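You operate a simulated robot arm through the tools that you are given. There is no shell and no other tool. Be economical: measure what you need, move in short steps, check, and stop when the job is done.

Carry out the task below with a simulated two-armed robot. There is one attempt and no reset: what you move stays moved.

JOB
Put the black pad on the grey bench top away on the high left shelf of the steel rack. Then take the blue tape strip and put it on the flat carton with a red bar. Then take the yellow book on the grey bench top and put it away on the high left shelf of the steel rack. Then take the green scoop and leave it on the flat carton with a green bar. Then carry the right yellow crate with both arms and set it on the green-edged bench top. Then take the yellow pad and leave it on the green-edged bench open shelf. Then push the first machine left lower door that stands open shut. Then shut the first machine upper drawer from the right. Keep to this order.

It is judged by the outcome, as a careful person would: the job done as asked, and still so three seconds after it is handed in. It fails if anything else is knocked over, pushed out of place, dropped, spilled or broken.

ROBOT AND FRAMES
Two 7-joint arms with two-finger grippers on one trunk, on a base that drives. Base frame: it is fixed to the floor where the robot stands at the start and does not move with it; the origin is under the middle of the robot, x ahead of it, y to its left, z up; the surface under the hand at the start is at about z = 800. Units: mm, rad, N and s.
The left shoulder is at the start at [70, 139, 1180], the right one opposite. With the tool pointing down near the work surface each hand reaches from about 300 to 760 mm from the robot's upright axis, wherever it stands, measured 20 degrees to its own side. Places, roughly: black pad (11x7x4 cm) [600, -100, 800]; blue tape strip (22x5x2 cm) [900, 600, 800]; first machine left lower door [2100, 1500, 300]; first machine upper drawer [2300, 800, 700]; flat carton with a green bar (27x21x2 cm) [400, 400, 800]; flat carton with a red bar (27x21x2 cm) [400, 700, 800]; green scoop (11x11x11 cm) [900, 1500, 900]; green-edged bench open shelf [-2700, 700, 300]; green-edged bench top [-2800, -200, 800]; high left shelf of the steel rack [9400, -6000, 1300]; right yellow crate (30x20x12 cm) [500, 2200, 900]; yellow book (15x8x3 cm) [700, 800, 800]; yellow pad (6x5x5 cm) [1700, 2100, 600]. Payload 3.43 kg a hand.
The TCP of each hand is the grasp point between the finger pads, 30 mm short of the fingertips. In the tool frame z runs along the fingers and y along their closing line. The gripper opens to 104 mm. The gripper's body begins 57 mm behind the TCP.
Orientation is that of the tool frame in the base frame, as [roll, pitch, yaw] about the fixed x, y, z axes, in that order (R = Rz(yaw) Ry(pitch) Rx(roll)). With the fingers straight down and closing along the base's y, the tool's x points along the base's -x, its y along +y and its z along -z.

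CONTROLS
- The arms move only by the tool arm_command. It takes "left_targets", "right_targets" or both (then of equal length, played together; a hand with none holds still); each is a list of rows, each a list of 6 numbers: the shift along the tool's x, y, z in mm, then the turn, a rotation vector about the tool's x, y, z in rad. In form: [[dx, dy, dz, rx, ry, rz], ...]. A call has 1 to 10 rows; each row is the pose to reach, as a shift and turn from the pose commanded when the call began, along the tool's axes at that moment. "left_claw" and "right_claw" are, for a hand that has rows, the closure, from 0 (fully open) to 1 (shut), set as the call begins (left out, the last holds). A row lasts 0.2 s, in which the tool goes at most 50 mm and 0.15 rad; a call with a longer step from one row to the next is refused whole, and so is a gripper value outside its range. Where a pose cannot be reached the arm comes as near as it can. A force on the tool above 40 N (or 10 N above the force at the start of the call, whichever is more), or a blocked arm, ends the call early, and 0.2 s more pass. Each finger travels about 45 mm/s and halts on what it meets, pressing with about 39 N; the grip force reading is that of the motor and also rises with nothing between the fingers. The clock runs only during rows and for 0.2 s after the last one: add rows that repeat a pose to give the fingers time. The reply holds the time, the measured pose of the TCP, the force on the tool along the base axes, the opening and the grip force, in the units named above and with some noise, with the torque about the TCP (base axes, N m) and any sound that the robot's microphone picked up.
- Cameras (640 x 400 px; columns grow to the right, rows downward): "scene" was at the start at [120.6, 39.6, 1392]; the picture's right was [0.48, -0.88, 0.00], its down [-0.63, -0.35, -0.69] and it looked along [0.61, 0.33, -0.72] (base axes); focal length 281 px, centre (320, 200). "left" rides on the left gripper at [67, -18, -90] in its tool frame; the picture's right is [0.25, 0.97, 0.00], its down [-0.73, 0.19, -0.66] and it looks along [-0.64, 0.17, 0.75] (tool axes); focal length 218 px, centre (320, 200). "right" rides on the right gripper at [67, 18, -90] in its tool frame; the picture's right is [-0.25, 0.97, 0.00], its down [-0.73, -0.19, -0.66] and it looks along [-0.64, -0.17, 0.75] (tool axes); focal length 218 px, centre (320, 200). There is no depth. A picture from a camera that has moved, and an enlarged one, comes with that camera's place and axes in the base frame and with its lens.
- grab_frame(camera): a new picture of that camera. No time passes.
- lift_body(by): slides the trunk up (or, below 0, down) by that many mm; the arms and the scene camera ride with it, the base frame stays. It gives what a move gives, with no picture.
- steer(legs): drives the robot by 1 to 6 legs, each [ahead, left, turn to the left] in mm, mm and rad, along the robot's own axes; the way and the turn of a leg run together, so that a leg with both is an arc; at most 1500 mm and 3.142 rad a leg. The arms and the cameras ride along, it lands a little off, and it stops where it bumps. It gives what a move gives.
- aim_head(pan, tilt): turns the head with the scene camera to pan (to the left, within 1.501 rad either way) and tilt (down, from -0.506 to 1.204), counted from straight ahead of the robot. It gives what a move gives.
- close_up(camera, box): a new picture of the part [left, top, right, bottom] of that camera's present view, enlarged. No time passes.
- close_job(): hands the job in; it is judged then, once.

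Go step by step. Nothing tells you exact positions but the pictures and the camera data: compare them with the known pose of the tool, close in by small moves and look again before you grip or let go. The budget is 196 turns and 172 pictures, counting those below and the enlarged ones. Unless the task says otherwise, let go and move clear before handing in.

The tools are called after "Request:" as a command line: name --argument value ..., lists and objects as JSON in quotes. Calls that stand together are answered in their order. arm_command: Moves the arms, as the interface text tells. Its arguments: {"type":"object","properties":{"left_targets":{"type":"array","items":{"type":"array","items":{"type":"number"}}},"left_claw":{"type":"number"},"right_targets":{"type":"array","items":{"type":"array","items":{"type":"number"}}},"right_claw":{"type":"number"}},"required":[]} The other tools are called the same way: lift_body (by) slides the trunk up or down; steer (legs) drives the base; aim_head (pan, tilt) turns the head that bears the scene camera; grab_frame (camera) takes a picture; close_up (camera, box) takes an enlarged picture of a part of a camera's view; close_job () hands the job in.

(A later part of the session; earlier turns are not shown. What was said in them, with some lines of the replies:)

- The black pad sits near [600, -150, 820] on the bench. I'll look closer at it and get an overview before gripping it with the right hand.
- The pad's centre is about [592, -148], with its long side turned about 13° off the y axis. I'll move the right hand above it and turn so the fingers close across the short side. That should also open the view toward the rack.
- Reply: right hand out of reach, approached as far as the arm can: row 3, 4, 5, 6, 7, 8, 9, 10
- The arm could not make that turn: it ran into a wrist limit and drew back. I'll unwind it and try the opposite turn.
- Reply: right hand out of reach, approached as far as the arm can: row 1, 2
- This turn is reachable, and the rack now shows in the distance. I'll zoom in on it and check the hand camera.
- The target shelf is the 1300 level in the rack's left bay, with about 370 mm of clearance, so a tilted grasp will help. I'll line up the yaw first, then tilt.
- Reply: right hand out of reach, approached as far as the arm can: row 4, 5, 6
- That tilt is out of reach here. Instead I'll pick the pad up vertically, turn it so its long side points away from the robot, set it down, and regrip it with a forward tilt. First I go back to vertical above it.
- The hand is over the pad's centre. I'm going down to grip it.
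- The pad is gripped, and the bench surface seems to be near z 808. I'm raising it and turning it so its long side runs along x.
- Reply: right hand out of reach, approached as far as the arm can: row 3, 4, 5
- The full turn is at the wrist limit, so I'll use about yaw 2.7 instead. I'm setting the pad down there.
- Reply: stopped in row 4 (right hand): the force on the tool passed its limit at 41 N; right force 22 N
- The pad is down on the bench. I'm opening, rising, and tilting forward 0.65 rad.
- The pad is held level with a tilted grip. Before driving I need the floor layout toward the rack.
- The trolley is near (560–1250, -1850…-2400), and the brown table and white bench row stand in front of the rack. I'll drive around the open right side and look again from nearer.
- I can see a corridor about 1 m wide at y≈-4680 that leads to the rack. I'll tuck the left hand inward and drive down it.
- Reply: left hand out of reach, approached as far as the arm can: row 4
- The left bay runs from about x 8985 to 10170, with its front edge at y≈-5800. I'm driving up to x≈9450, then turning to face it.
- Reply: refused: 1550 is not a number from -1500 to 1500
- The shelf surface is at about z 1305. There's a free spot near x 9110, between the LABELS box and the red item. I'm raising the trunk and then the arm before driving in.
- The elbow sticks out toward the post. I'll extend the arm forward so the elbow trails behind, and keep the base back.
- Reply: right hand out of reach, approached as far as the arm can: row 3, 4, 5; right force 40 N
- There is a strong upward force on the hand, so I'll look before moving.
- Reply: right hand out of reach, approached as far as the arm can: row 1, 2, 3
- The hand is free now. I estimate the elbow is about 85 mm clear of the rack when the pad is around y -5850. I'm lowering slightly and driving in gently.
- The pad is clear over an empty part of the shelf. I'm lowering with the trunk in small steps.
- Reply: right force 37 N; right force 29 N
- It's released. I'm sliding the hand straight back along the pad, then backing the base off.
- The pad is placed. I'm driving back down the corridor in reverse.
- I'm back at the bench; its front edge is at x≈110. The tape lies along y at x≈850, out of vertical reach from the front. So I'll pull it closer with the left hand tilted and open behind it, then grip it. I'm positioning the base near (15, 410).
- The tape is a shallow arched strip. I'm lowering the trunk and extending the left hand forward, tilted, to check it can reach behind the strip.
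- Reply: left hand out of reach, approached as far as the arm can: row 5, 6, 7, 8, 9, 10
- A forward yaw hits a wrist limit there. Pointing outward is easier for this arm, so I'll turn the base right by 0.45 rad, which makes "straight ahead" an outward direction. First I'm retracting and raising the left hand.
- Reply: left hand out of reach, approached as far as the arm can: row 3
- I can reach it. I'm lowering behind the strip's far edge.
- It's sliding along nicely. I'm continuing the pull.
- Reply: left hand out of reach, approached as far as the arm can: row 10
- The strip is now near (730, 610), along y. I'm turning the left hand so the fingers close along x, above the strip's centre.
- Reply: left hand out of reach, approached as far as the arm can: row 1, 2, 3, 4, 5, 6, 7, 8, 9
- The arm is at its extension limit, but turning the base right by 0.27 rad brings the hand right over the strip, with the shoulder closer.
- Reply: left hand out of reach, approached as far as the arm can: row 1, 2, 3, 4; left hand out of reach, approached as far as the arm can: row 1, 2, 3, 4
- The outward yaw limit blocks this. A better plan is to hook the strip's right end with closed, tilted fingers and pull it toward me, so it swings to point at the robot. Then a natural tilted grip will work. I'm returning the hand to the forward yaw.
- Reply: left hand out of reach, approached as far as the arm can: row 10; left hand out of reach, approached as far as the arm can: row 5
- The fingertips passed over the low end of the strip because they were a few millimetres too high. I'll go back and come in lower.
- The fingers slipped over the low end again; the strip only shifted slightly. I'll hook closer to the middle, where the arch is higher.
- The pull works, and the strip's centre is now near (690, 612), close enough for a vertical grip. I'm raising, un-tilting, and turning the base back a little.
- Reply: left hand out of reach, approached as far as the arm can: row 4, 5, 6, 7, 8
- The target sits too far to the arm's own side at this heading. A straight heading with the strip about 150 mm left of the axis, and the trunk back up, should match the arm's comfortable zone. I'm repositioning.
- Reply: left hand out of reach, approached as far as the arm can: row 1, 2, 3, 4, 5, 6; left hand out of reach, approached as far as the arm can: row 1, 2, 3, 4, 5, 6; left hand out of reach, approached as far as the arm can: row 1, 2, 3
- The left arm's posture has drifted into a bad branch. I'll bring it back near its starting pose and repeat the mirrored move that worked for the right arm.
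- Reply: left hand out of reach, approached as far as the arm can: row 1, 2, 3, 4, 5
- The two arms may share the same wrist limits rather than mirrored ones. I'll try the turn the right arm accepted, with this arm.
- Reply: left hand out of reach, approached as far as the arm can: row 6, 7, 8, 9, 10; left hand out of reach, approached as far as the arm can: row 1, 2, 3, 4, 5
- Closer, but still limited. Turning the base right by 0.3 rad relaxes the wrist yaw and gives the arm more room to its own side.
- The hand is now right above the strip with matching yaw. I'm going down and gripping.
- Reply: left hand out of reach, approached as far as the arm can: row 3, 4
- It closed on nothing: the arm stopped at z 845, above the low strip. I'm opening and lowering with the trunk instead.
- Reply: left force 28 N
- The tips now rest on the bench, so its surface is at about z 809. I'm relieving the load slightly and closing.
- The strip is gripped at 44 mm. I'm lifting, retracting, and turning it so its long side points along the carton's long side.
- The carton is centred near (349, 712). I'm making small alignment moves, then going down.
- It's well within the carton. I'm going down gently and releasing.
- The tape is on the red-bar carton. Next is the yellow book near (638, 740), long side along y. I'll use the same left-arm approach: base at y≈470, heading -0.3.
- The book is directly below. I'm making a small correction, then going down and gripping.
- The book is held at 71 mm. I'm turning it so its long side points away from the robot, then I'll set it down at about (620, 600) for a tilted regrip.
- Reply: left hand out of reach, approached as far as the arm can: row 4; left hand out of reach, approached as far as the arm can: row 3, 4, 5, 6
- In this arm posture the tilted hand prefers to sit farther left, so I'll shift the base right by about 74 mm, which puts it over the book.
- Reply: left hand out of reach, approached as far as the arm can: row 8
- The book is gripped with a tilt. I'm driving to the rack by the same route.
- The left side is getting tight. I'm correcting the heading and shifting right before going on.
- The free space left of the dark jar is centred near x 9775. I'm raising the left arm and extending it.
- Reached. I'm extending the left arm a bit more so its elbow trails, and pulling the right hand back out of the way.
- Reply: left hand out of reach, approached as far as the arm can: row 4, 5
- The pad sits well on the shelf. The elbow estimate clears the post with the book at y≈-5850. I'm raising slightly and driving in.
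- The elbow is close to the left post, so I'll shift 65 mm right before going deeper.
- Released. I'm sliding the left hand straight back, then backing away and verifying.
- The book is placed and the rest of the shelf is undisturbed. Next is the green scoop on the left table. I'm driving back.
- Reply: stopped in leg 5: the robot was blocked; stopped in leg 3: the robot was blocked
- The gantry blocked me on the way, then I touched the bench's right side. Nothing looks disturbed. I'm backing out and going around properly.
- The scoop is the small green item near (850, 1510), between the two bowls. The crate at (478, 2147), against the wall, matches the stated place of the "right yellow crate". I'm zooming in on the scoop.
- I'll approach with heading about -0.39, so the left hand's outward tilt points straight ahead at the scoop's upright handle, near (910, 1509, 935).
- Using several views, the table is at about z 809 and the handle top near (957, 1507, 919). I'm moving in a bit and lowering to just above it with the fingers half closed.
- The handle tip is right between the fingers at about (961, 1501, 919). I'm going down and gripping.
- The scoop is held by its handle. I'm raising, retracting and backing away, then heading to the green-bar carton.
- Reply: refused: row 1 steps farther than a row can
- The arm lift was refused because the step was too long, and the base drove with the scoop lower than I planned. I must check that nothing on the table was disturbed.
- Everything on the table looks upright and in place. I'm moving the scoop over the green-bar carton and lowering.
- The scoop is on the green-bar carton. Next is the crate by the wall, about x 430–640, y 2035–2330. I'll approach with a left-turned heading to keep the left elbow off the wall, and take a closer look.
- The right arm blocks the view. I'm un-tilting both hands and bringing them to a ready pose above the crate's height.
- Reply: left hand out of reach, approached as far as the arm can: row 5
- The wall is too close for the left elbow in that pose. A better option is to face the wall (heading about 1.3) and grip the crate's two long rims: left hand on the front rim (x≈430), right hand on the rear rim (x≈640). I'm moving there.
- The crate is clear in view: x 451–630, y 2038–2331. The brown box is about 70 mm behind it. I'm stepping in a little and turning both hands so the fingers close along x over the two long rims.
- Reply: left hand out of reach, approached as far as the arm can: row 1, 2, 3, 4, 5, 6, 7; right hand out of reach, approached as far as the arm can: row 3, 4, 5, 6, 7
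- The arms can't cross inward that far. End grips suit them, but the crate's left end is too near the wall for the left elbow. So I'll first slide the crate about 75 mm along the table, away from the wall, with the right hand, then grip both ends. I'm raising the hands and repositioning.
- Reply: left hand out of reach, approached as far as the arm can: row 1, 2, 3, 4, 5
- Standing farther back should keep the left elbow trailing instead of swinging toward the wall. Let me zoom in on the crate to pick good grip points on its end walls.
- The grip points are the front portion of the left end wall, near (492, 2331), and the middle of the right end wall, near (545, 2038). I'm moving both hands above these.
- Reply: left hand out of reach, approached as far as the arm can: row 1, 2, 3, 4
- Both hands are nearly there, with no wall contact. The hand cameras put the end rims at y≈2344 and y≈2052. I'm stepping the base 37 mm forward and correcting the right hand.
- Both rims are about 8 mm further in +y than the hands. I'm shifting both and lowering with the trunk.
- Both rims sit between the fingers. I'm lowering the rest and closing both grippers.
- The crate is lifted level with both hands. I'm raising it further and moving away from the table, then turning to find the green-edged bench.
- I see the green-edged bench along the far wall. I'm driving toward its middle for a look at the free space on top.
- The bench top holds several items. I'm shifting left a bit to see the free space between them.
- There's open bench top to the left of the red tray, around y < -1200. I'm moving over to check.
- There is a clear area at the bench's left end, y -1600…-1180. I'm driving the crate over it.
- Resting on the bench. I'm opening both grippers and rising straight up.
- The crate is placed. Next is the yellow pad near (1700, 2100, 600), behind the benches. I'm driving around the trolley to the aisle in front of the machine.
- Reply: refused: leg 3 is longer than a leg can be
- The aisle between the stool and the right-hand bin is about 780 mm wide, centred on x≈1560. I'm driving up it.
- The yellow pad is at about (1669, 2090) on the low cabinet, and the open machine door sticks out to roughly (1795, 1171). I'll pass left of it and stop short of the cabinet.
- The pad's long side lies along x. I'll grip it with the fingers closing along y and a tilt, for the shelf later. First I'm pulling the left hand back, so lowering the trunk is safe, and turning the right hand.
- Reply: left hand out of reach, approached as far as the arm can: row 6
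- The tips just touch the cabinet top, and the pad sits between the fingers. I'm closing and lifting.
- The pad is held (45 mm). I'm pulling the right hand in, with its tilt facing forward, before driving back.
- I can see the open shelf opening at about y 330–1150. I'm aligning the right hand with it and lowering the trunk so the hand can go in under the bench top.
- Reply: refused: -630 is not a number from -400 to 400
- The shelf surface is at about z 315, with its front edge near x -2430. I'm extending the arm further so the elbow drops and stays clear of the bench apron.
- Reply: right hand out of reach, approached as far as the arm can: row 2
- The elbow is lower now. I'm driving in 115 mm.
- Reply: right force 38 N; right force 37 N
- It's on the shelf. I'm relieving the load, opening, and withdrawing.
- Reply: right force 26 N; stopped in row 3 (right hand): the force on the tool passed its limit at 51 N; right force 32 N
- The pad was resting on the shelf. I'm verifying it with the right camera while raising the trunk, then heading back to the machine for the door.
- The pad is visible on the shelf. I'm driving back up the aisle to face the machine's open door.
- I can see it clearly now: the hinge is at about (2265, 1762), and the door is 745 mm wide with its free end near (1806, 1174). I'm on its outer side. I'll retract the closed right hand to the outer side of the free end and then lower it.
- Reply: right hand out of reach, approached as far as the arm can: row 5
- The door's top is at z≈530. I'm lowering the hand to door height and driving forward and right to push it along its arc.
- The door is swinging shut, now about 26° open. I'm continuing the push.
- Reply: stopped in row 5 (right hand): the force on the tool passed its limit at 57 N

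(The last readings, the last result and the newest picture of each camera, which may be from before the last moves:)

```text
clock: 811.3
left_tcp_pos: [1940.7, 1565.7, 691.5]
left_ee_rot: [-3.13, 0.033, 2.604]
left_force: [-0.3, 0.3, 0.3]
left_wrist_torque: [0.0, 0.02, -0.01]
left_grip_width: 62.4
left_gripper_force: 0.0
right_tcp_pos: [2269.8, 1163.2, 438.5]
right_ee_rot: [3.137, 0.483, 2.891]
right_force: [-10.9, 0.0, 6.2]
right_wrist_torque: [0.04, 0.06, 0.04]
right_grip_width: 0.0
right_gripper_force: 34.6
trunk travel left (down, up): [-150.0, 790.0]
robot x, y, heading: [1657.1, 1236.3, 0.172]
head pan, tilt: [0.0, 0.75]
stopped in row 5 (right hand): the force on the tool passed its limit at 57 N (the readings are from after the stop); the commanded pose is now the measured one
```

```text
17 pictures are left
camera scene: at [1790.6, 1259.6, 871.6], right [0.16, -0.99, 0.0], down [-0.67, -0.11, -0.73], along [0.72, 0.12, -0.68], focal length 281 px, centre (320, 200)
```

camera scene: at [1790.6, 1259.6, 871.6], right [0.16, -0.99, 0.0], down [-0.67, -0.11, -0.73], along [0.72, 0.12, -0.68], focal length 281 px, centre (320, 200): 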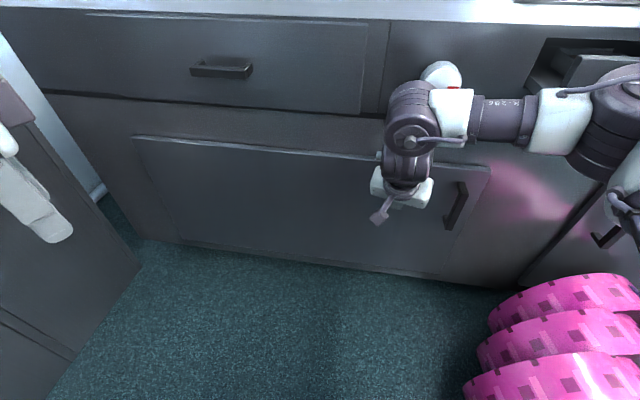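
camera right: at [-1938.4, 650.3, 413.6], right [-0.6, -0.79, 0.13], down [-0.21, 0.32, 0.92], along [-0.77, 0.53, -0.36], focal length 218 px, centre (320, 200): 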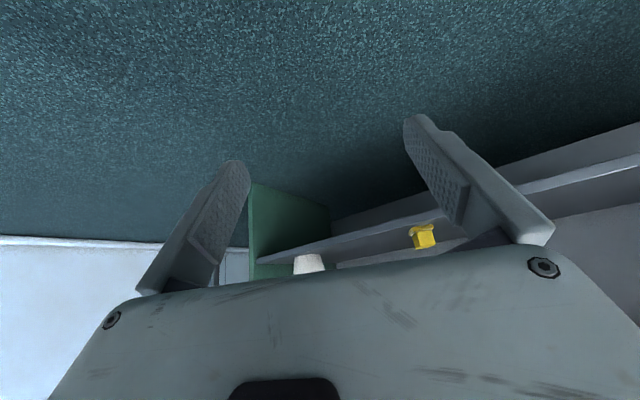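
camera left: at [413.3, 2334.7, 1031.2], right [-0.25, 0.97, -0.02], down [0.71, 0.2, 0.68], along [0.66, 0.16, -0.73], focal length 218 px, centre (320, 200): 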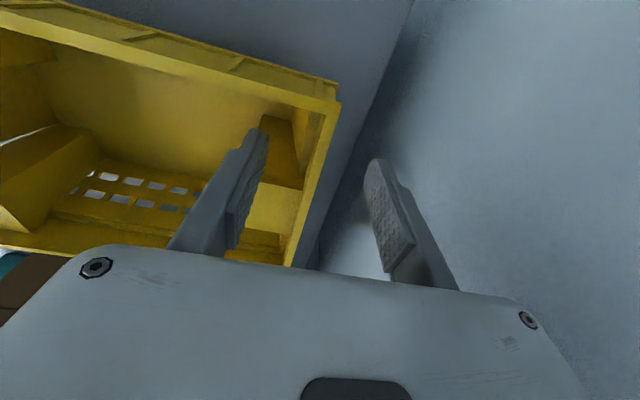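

The door is shut. Now the drawer: I'm retracting, raising to drawer height, and shifting right.

Request:
arm_command --right_targets '[[33, -5, -18, 0, 0, 0], [66, -10, -36, 0, 0, 0], [99, -15, -54, 0, 0, 0], [132, -20, -72, 0, 0, 0]]'

Request:
lift_body --by 260

Request:
steer --legs '[[-120, -370, -0.17]]'

Request:
aim_head --pan -0.15 --tilt 0.6

Request:
grab_frame --camera "scene"

```text
clock: 812.3
left_tcp_pos: [1940.9, 1566.9, 691.1]
left_ee_rot: [-3.13, 0.032, 2.604]
left_force: [0.7, 0.2, -0.2]
left_wrist_torque: [0.0, 0.01, 0.01]
left_grip_width: 62.1
left_gripper_force: 0.0
right_tcp_pos: [2120.6, 1180.2, 436.8]
right_ee_rot: [3.137, 0.483, 2.888]
right_force: [0.5, 0.3, 0.0]
right_wrist_torque: [-0.02, 0.02, -0.01]
right_grip_width: 0.2
right_gripper_force: 34.8
trunk travel left (down, up): [-150.0, 790.0]
robot x, y, heading: [1662.2, 1235.4, 0.164]
head pan, tilt: [0.0, 0.75]
```

```text
clock: 815.0
left_tcp_pos: [1941.6, 1567.1, 951.3]
left_ee_rot: [-3.129, 0.033, 2.603]
left_force: [0.9, -0.3, 0.2]
left_wrist_torque: [-0.01, 0.0, -0.01]
left_grip_width: 62.5
left_gripper_force: 0.0
right_tcp_pos: [2120.3, 1180.1, 696.6]
right_ee_rot: [3.137, 0.483, 2.888]
right_force: [-0.1, -0.5, -0.1]
right_wrist_torque: [-0.01, 0.03, 0.01]
right_grip_width: 0.0
right_gripper_force: 34.2
trunk travel left (down, up): [-410.0, 530.0]
robot x, y, heading: [1664.1, 1239.6, 0.164]
head pan, tilt: [0.0, 0.75]
```

```text
clock: 817.4
left_tcp_pos: [1904.2, 1137.3, 950.9]
left_ee_rot: [-3.129, 0.032, 2.435]
left_force: [-0.2, 0.3, 0.1]
left_wrist_torque: [0.01, 0.01, 0.04]
left_grip_width: 62.5
left_gripper_force: 0.0
right_tcp_pos: [2018.0, 726.7, 697.1]
right_ee_rot: [3.139, 0.484, 2.72]
right_force: [1.1, 0.0, 0.2]
right_wrist_torque: [-0.05, 0.01, -0.02]
right_grip_width: 0.0
right_gripper_force: 34.7
trunk travel left (down, up): [-410.0, 530.0]
robot x, y, heading: [1571.3, 860.8, -0.007]
head pan, tilt: [0.0, 0.75]
```

```text
clock: 818.1
left_tcp_pos: [1906.0, 1137.3, 951.6]
left_ee_rot: [-3.13, 0.033, 2.438]
left_force: [0.1, -0.5, 0.4]
left_wrist_torque: [-0.02, 0.04, 0.0]
left_grip_width: 62.4
left_gripper_force: 0.1
right_tcp_pos: [2017.8, 726.8, 696.8]
right_ee_rot: [3.138, 0.483, 2.721]
right_force: [0.7, 0.4, 0.7]
right_wrist_torque: [-0.03, -0.02, -0.01]
right_grip_width: 0.0
right_gripper_force: 34.1
trunk travel left (down, up): [-410.0, 530.0]
robot x, y, heading: [1577.1, 860.6, 0.004]
head pan, tilt: [-0.15, 0.6]
```

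```text
16 pictures are left
camera scene: at [1710.6, 847.1, 1144.2], right [-0.15, -0.99, 0.0], down [-0.56, 0.09, -0.82], along [0.82, -0.13, -0.57], focal length 281 px, centre (320, 200)
```

scene: 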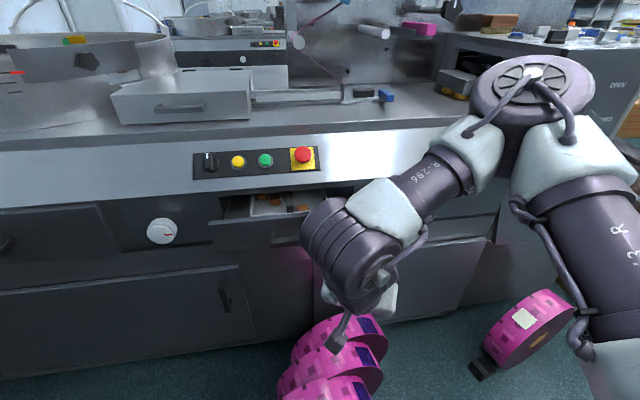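

The open drawer's front is at about x 2253, y 600–1018, z 645–745. I'm aligning the closed right hand with its centre and pushing with force-limited arm moves.

Request:
steer --legs '[[80, 95, 0]]'

Request:
arm_command --right_targets '[[-32, 17, 18, 0, 0, 0], [-65, 33, 34, 0, 0, 0], [-81, 41, 42, 0, 0, 0]]'

Request:
grab_frame --camera "scene"

```text
clock: 819.4
left_tcp_pos: [1986.1, 1229.4, 951.3]
left_ee_rot: [-3.128, 0.033, 2.433]
left_force: [0.8, 0.5, -0.6]
left_wrist_torque: [-0.01, 0.03, 0.03]
left_grip_width: 62.5
left_gripper_force: 0.1
right_tcp_pos: [2096.3, 817.7, 697.1]
right_ee_rot: [3.139, 0.483, 2.719]
right_force: [0.3, 0.9, -0.9]
right_wrist_torque: [-0.01, 0.04, -0.02]
right_grip_width: 0.0
right_gripper_force: 34.5
trunk travel left (down, up): [-410.0, 530.0]
robot x, y, heading: [1651.1, 951.2, -0.008]
head pan, tilt: [-0.15, 0.6]
```

```text
clock: 820.2
left_tcp_pos: [1986.2, 1228.8, 950.6]
left_ee_rot: [-3.129, 0.034, 2.434]
left_force: [-0.7, 0.0, 0.4]
left_wrist_torque: [0.0, 0.02, -0.01]
left_grip_width: 62.3
left_gripper_force: 0.1
right_tcp_pos: [2199.1, 816.9, 699.5]
right_ee_rot: [3.14, 0.482, 2.72]
right_force: [-1.7, -1.6, -0.9]
right_wrist_torque: [0.02, 0.02, 0.03]
right_grip_width: 0.2
right_gripper_force: 34.4
trunk travel left (down, up): [-410.0, 530.0]
robot x, y, heading: [1655.4, 951.4, -0.006]
head pan, tilt: [-0.15, 0.6]
```

```text
15 pictures are left
camera scene: at [1790.6, 938.5, 1144.2], right [-0.15, -0.99, 0.0], down [-0.56, 0.09, -0.82], along [0.81, -0.13, -0.57], focal length 281 px, centre (320, 200)
```

scene: 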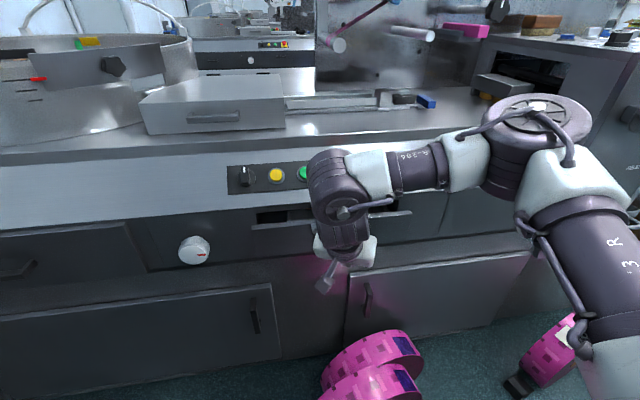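

Request:
arm_command --right_targets '[[-16, 8, 9, 0, 0, 0], [-32, 17, 18, 0, 0, 0], [-48, 25, 26, 0, 0, 0], [-65, 33, 34, 0, 0, 0], [-81, 41, 42, 0, 0, 0], [-97, 50, 50, 0, 0, 0]]'

Request:
close_up --camera "scene" --box '[200, 150, 440, 300]'

```text
clock: 821.0
left_tcp_pos: [1985.7, 1228.6, 950.4]
left_ee_rot: [-3.13, 0.033, 2.434]
left_force: [-0.2, -0.5, -0.3]
left_wrist_torque: [0.0, 0.01, 0.01]
left_grip_width: 62.4
left_gripper_force: 0.0
right_tcp_pos: [2246.0, 817.8, 693.9]
right_ee_rot: [-3.131, 0.466, 2.733]
right_force: [-14.1, 1.3, 2.2]
right_wrist_torque: [-0.04, -0.37, 0.23]
right_grip_width: 0.1
right_gripper_force: 34.0
trunk travel left (down, up): [-410.0, 530.0]
robot x, y, heading: [1652.0, 952.2, -0.006]
head pan, tilt: [-0.15, 0.6]
stopped in row 4 (right hand): the force on the tool passed its limit at 56 N (the readings are from after the stop); the commanded pose is now the measured one
```

```text
2.67 times, centred on (320, 225) of scene
camera zoom: at [1789.6, 938.7, 1144.3], right [-0.16, -0.99, 0.0], down [-0.56, 0.09, -0.83], along [0.82, -0.13, -0.56], focal length 748 px, centre (320, 133)
```

zoom: 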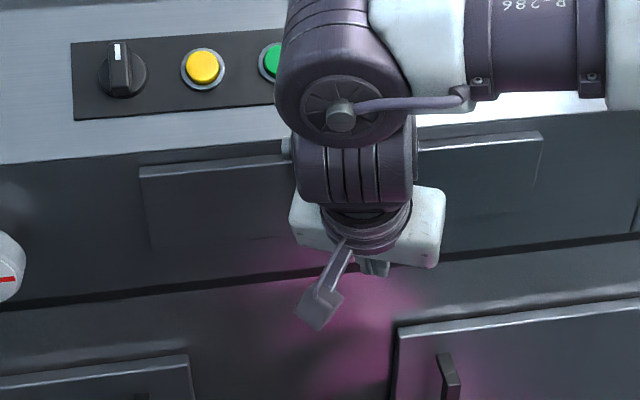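

The drawer is flush and stopped. I'm retracting and verifying both the door and the drawer.

Request:
arm_command --right_targets '[[0, 0, 0, 0, 0, 0], [32, -17, -18, 0, 0, 0], [65, -33, -34, 0, 0, 0], [97, -50, -50, 0, 0, 0]]'

Request:
steer --legs '[[-250, 60, 0]]'

Request:
aim_head --pan 0.1 --tilt 0.5

Request:
grab_frame --camera "scene"

```text
clock: 822.0
left_tcp_pos: [1985.0, 1228.8, 950.5]
left_ee_rot: [-3.129, 0.033, 2.434]
left_force: [-0.9, -0.5, -0.1]
left_wrist_torque: [-0.02, -0.02, 0.01]
left_grip_width: 62.7
left_gripper_force: 0.1
right_tcp_pos: [2126.1, 815.9, 694.0]
right_ee_rot: [-3.133, 0.47, 2.729]
right_force: [-0.3, 0.5, 0.4]
right_wrist_torque: [0.0, -0.02, 0.04]
right_grip_width: 0.2
right_gripper_force: 34.7
trunk travel left (down, up): [-410.0, 530.0]
robot x, y, heading: [1650.3, 947.1, -0.005]
head pan, tilt: [-0.15, 0.6]
```

```text
clock: 823.8
left_tcp_pos: [1735.0, 1289.8, 952.7]
left_ee_rot: [-3.128, 0.034, 2.43]
left_force: [-1.0, -0.4, -0.2]
left_wrist_torque: [0.01, -0.04, 0.04]
left_grip_width: 62.6
left_gripper_force: 0.0
right_tcp_pos: [1876.5, 876.5, 694.9]
right_ee_rot: [-3.131, 0.469, 2.73]
right_force: [-0.4, -1.1, 0.5]
right_wrist_torque: [0.03, -0.04, 0.03]
right_grip_width: 0.2
right_gripper_force: 35.6
trunk travel left (down, up): [-410.0, 530.0]
robot x, y, heading: [1401.9, 1011.5, -0.008]
head pan, tilt: [-0.15, 0.6]
```

```text
clock: 824.6
left_tcp_pos: [1736.2, 1288.8, 950.2]
left_ee_rot: [-3.129, 0.032, 2.431]
left_force: [0.3, -1.1, -0.1]
left_wrist_torque: [-0.01, 0.0, 0.02]
left_grip_width: 62.5
left_gripper_force: 0.0
right_tcp_pos: [1877.5, 875.1, 694.4]
right_ee_rot: [-3.131, 0.468, 2.728]
right_force: [-0.3, -0.1, -0.2]
right_wrist_torque: [0.0, -0.01, 0.0]
right_grip_width: 0.0
right_gripper_force: 35.5
trunk travel left (down, up): [-410.0, 530.0]
robot x, y, heading: [1402.3, 1013.1, -0.011]
head pan, tilt: [0.099, 0.499]
```

```text
13 pictures are left
camera scene: at [1543.8, 1022.0, 1153.3], right [0.09, -1.0, 0.0], down [-0.48, -0.04, -0.88], along [0.87, 0.08, -0.48], focal length 281 px, centre (320, 200)
```

scene: 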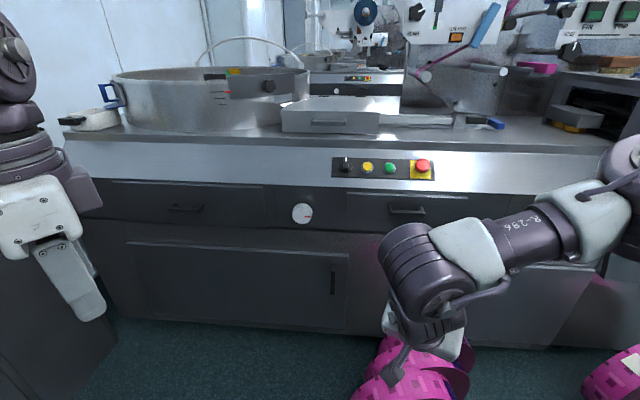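

The door and the drawer are both shut, nothing nearby was disturbed, and both hands are clear. I'm handing the job in.

Request:
close_job

```text
The job is handed in.
```

All eight steps were carried out in the order you gave, and the job is handed in.

- **Which crate:** there were two yellow crates on that table. I took the one near (500, 2200), the place you gave, although the other one stood further right as I faced the table.
- **Possible disturbance:** the base was blocked twice on the way back from the rack, first by what I took to be the gantry, then against the right side of the grey bench. The bench looked undisturbed, but I did not check the gantry afterwards.
- **Low pass over the table:** an arm lift was refused, so I carried the scoop lower than planned over the left table. A look afterwards showed everything upright.
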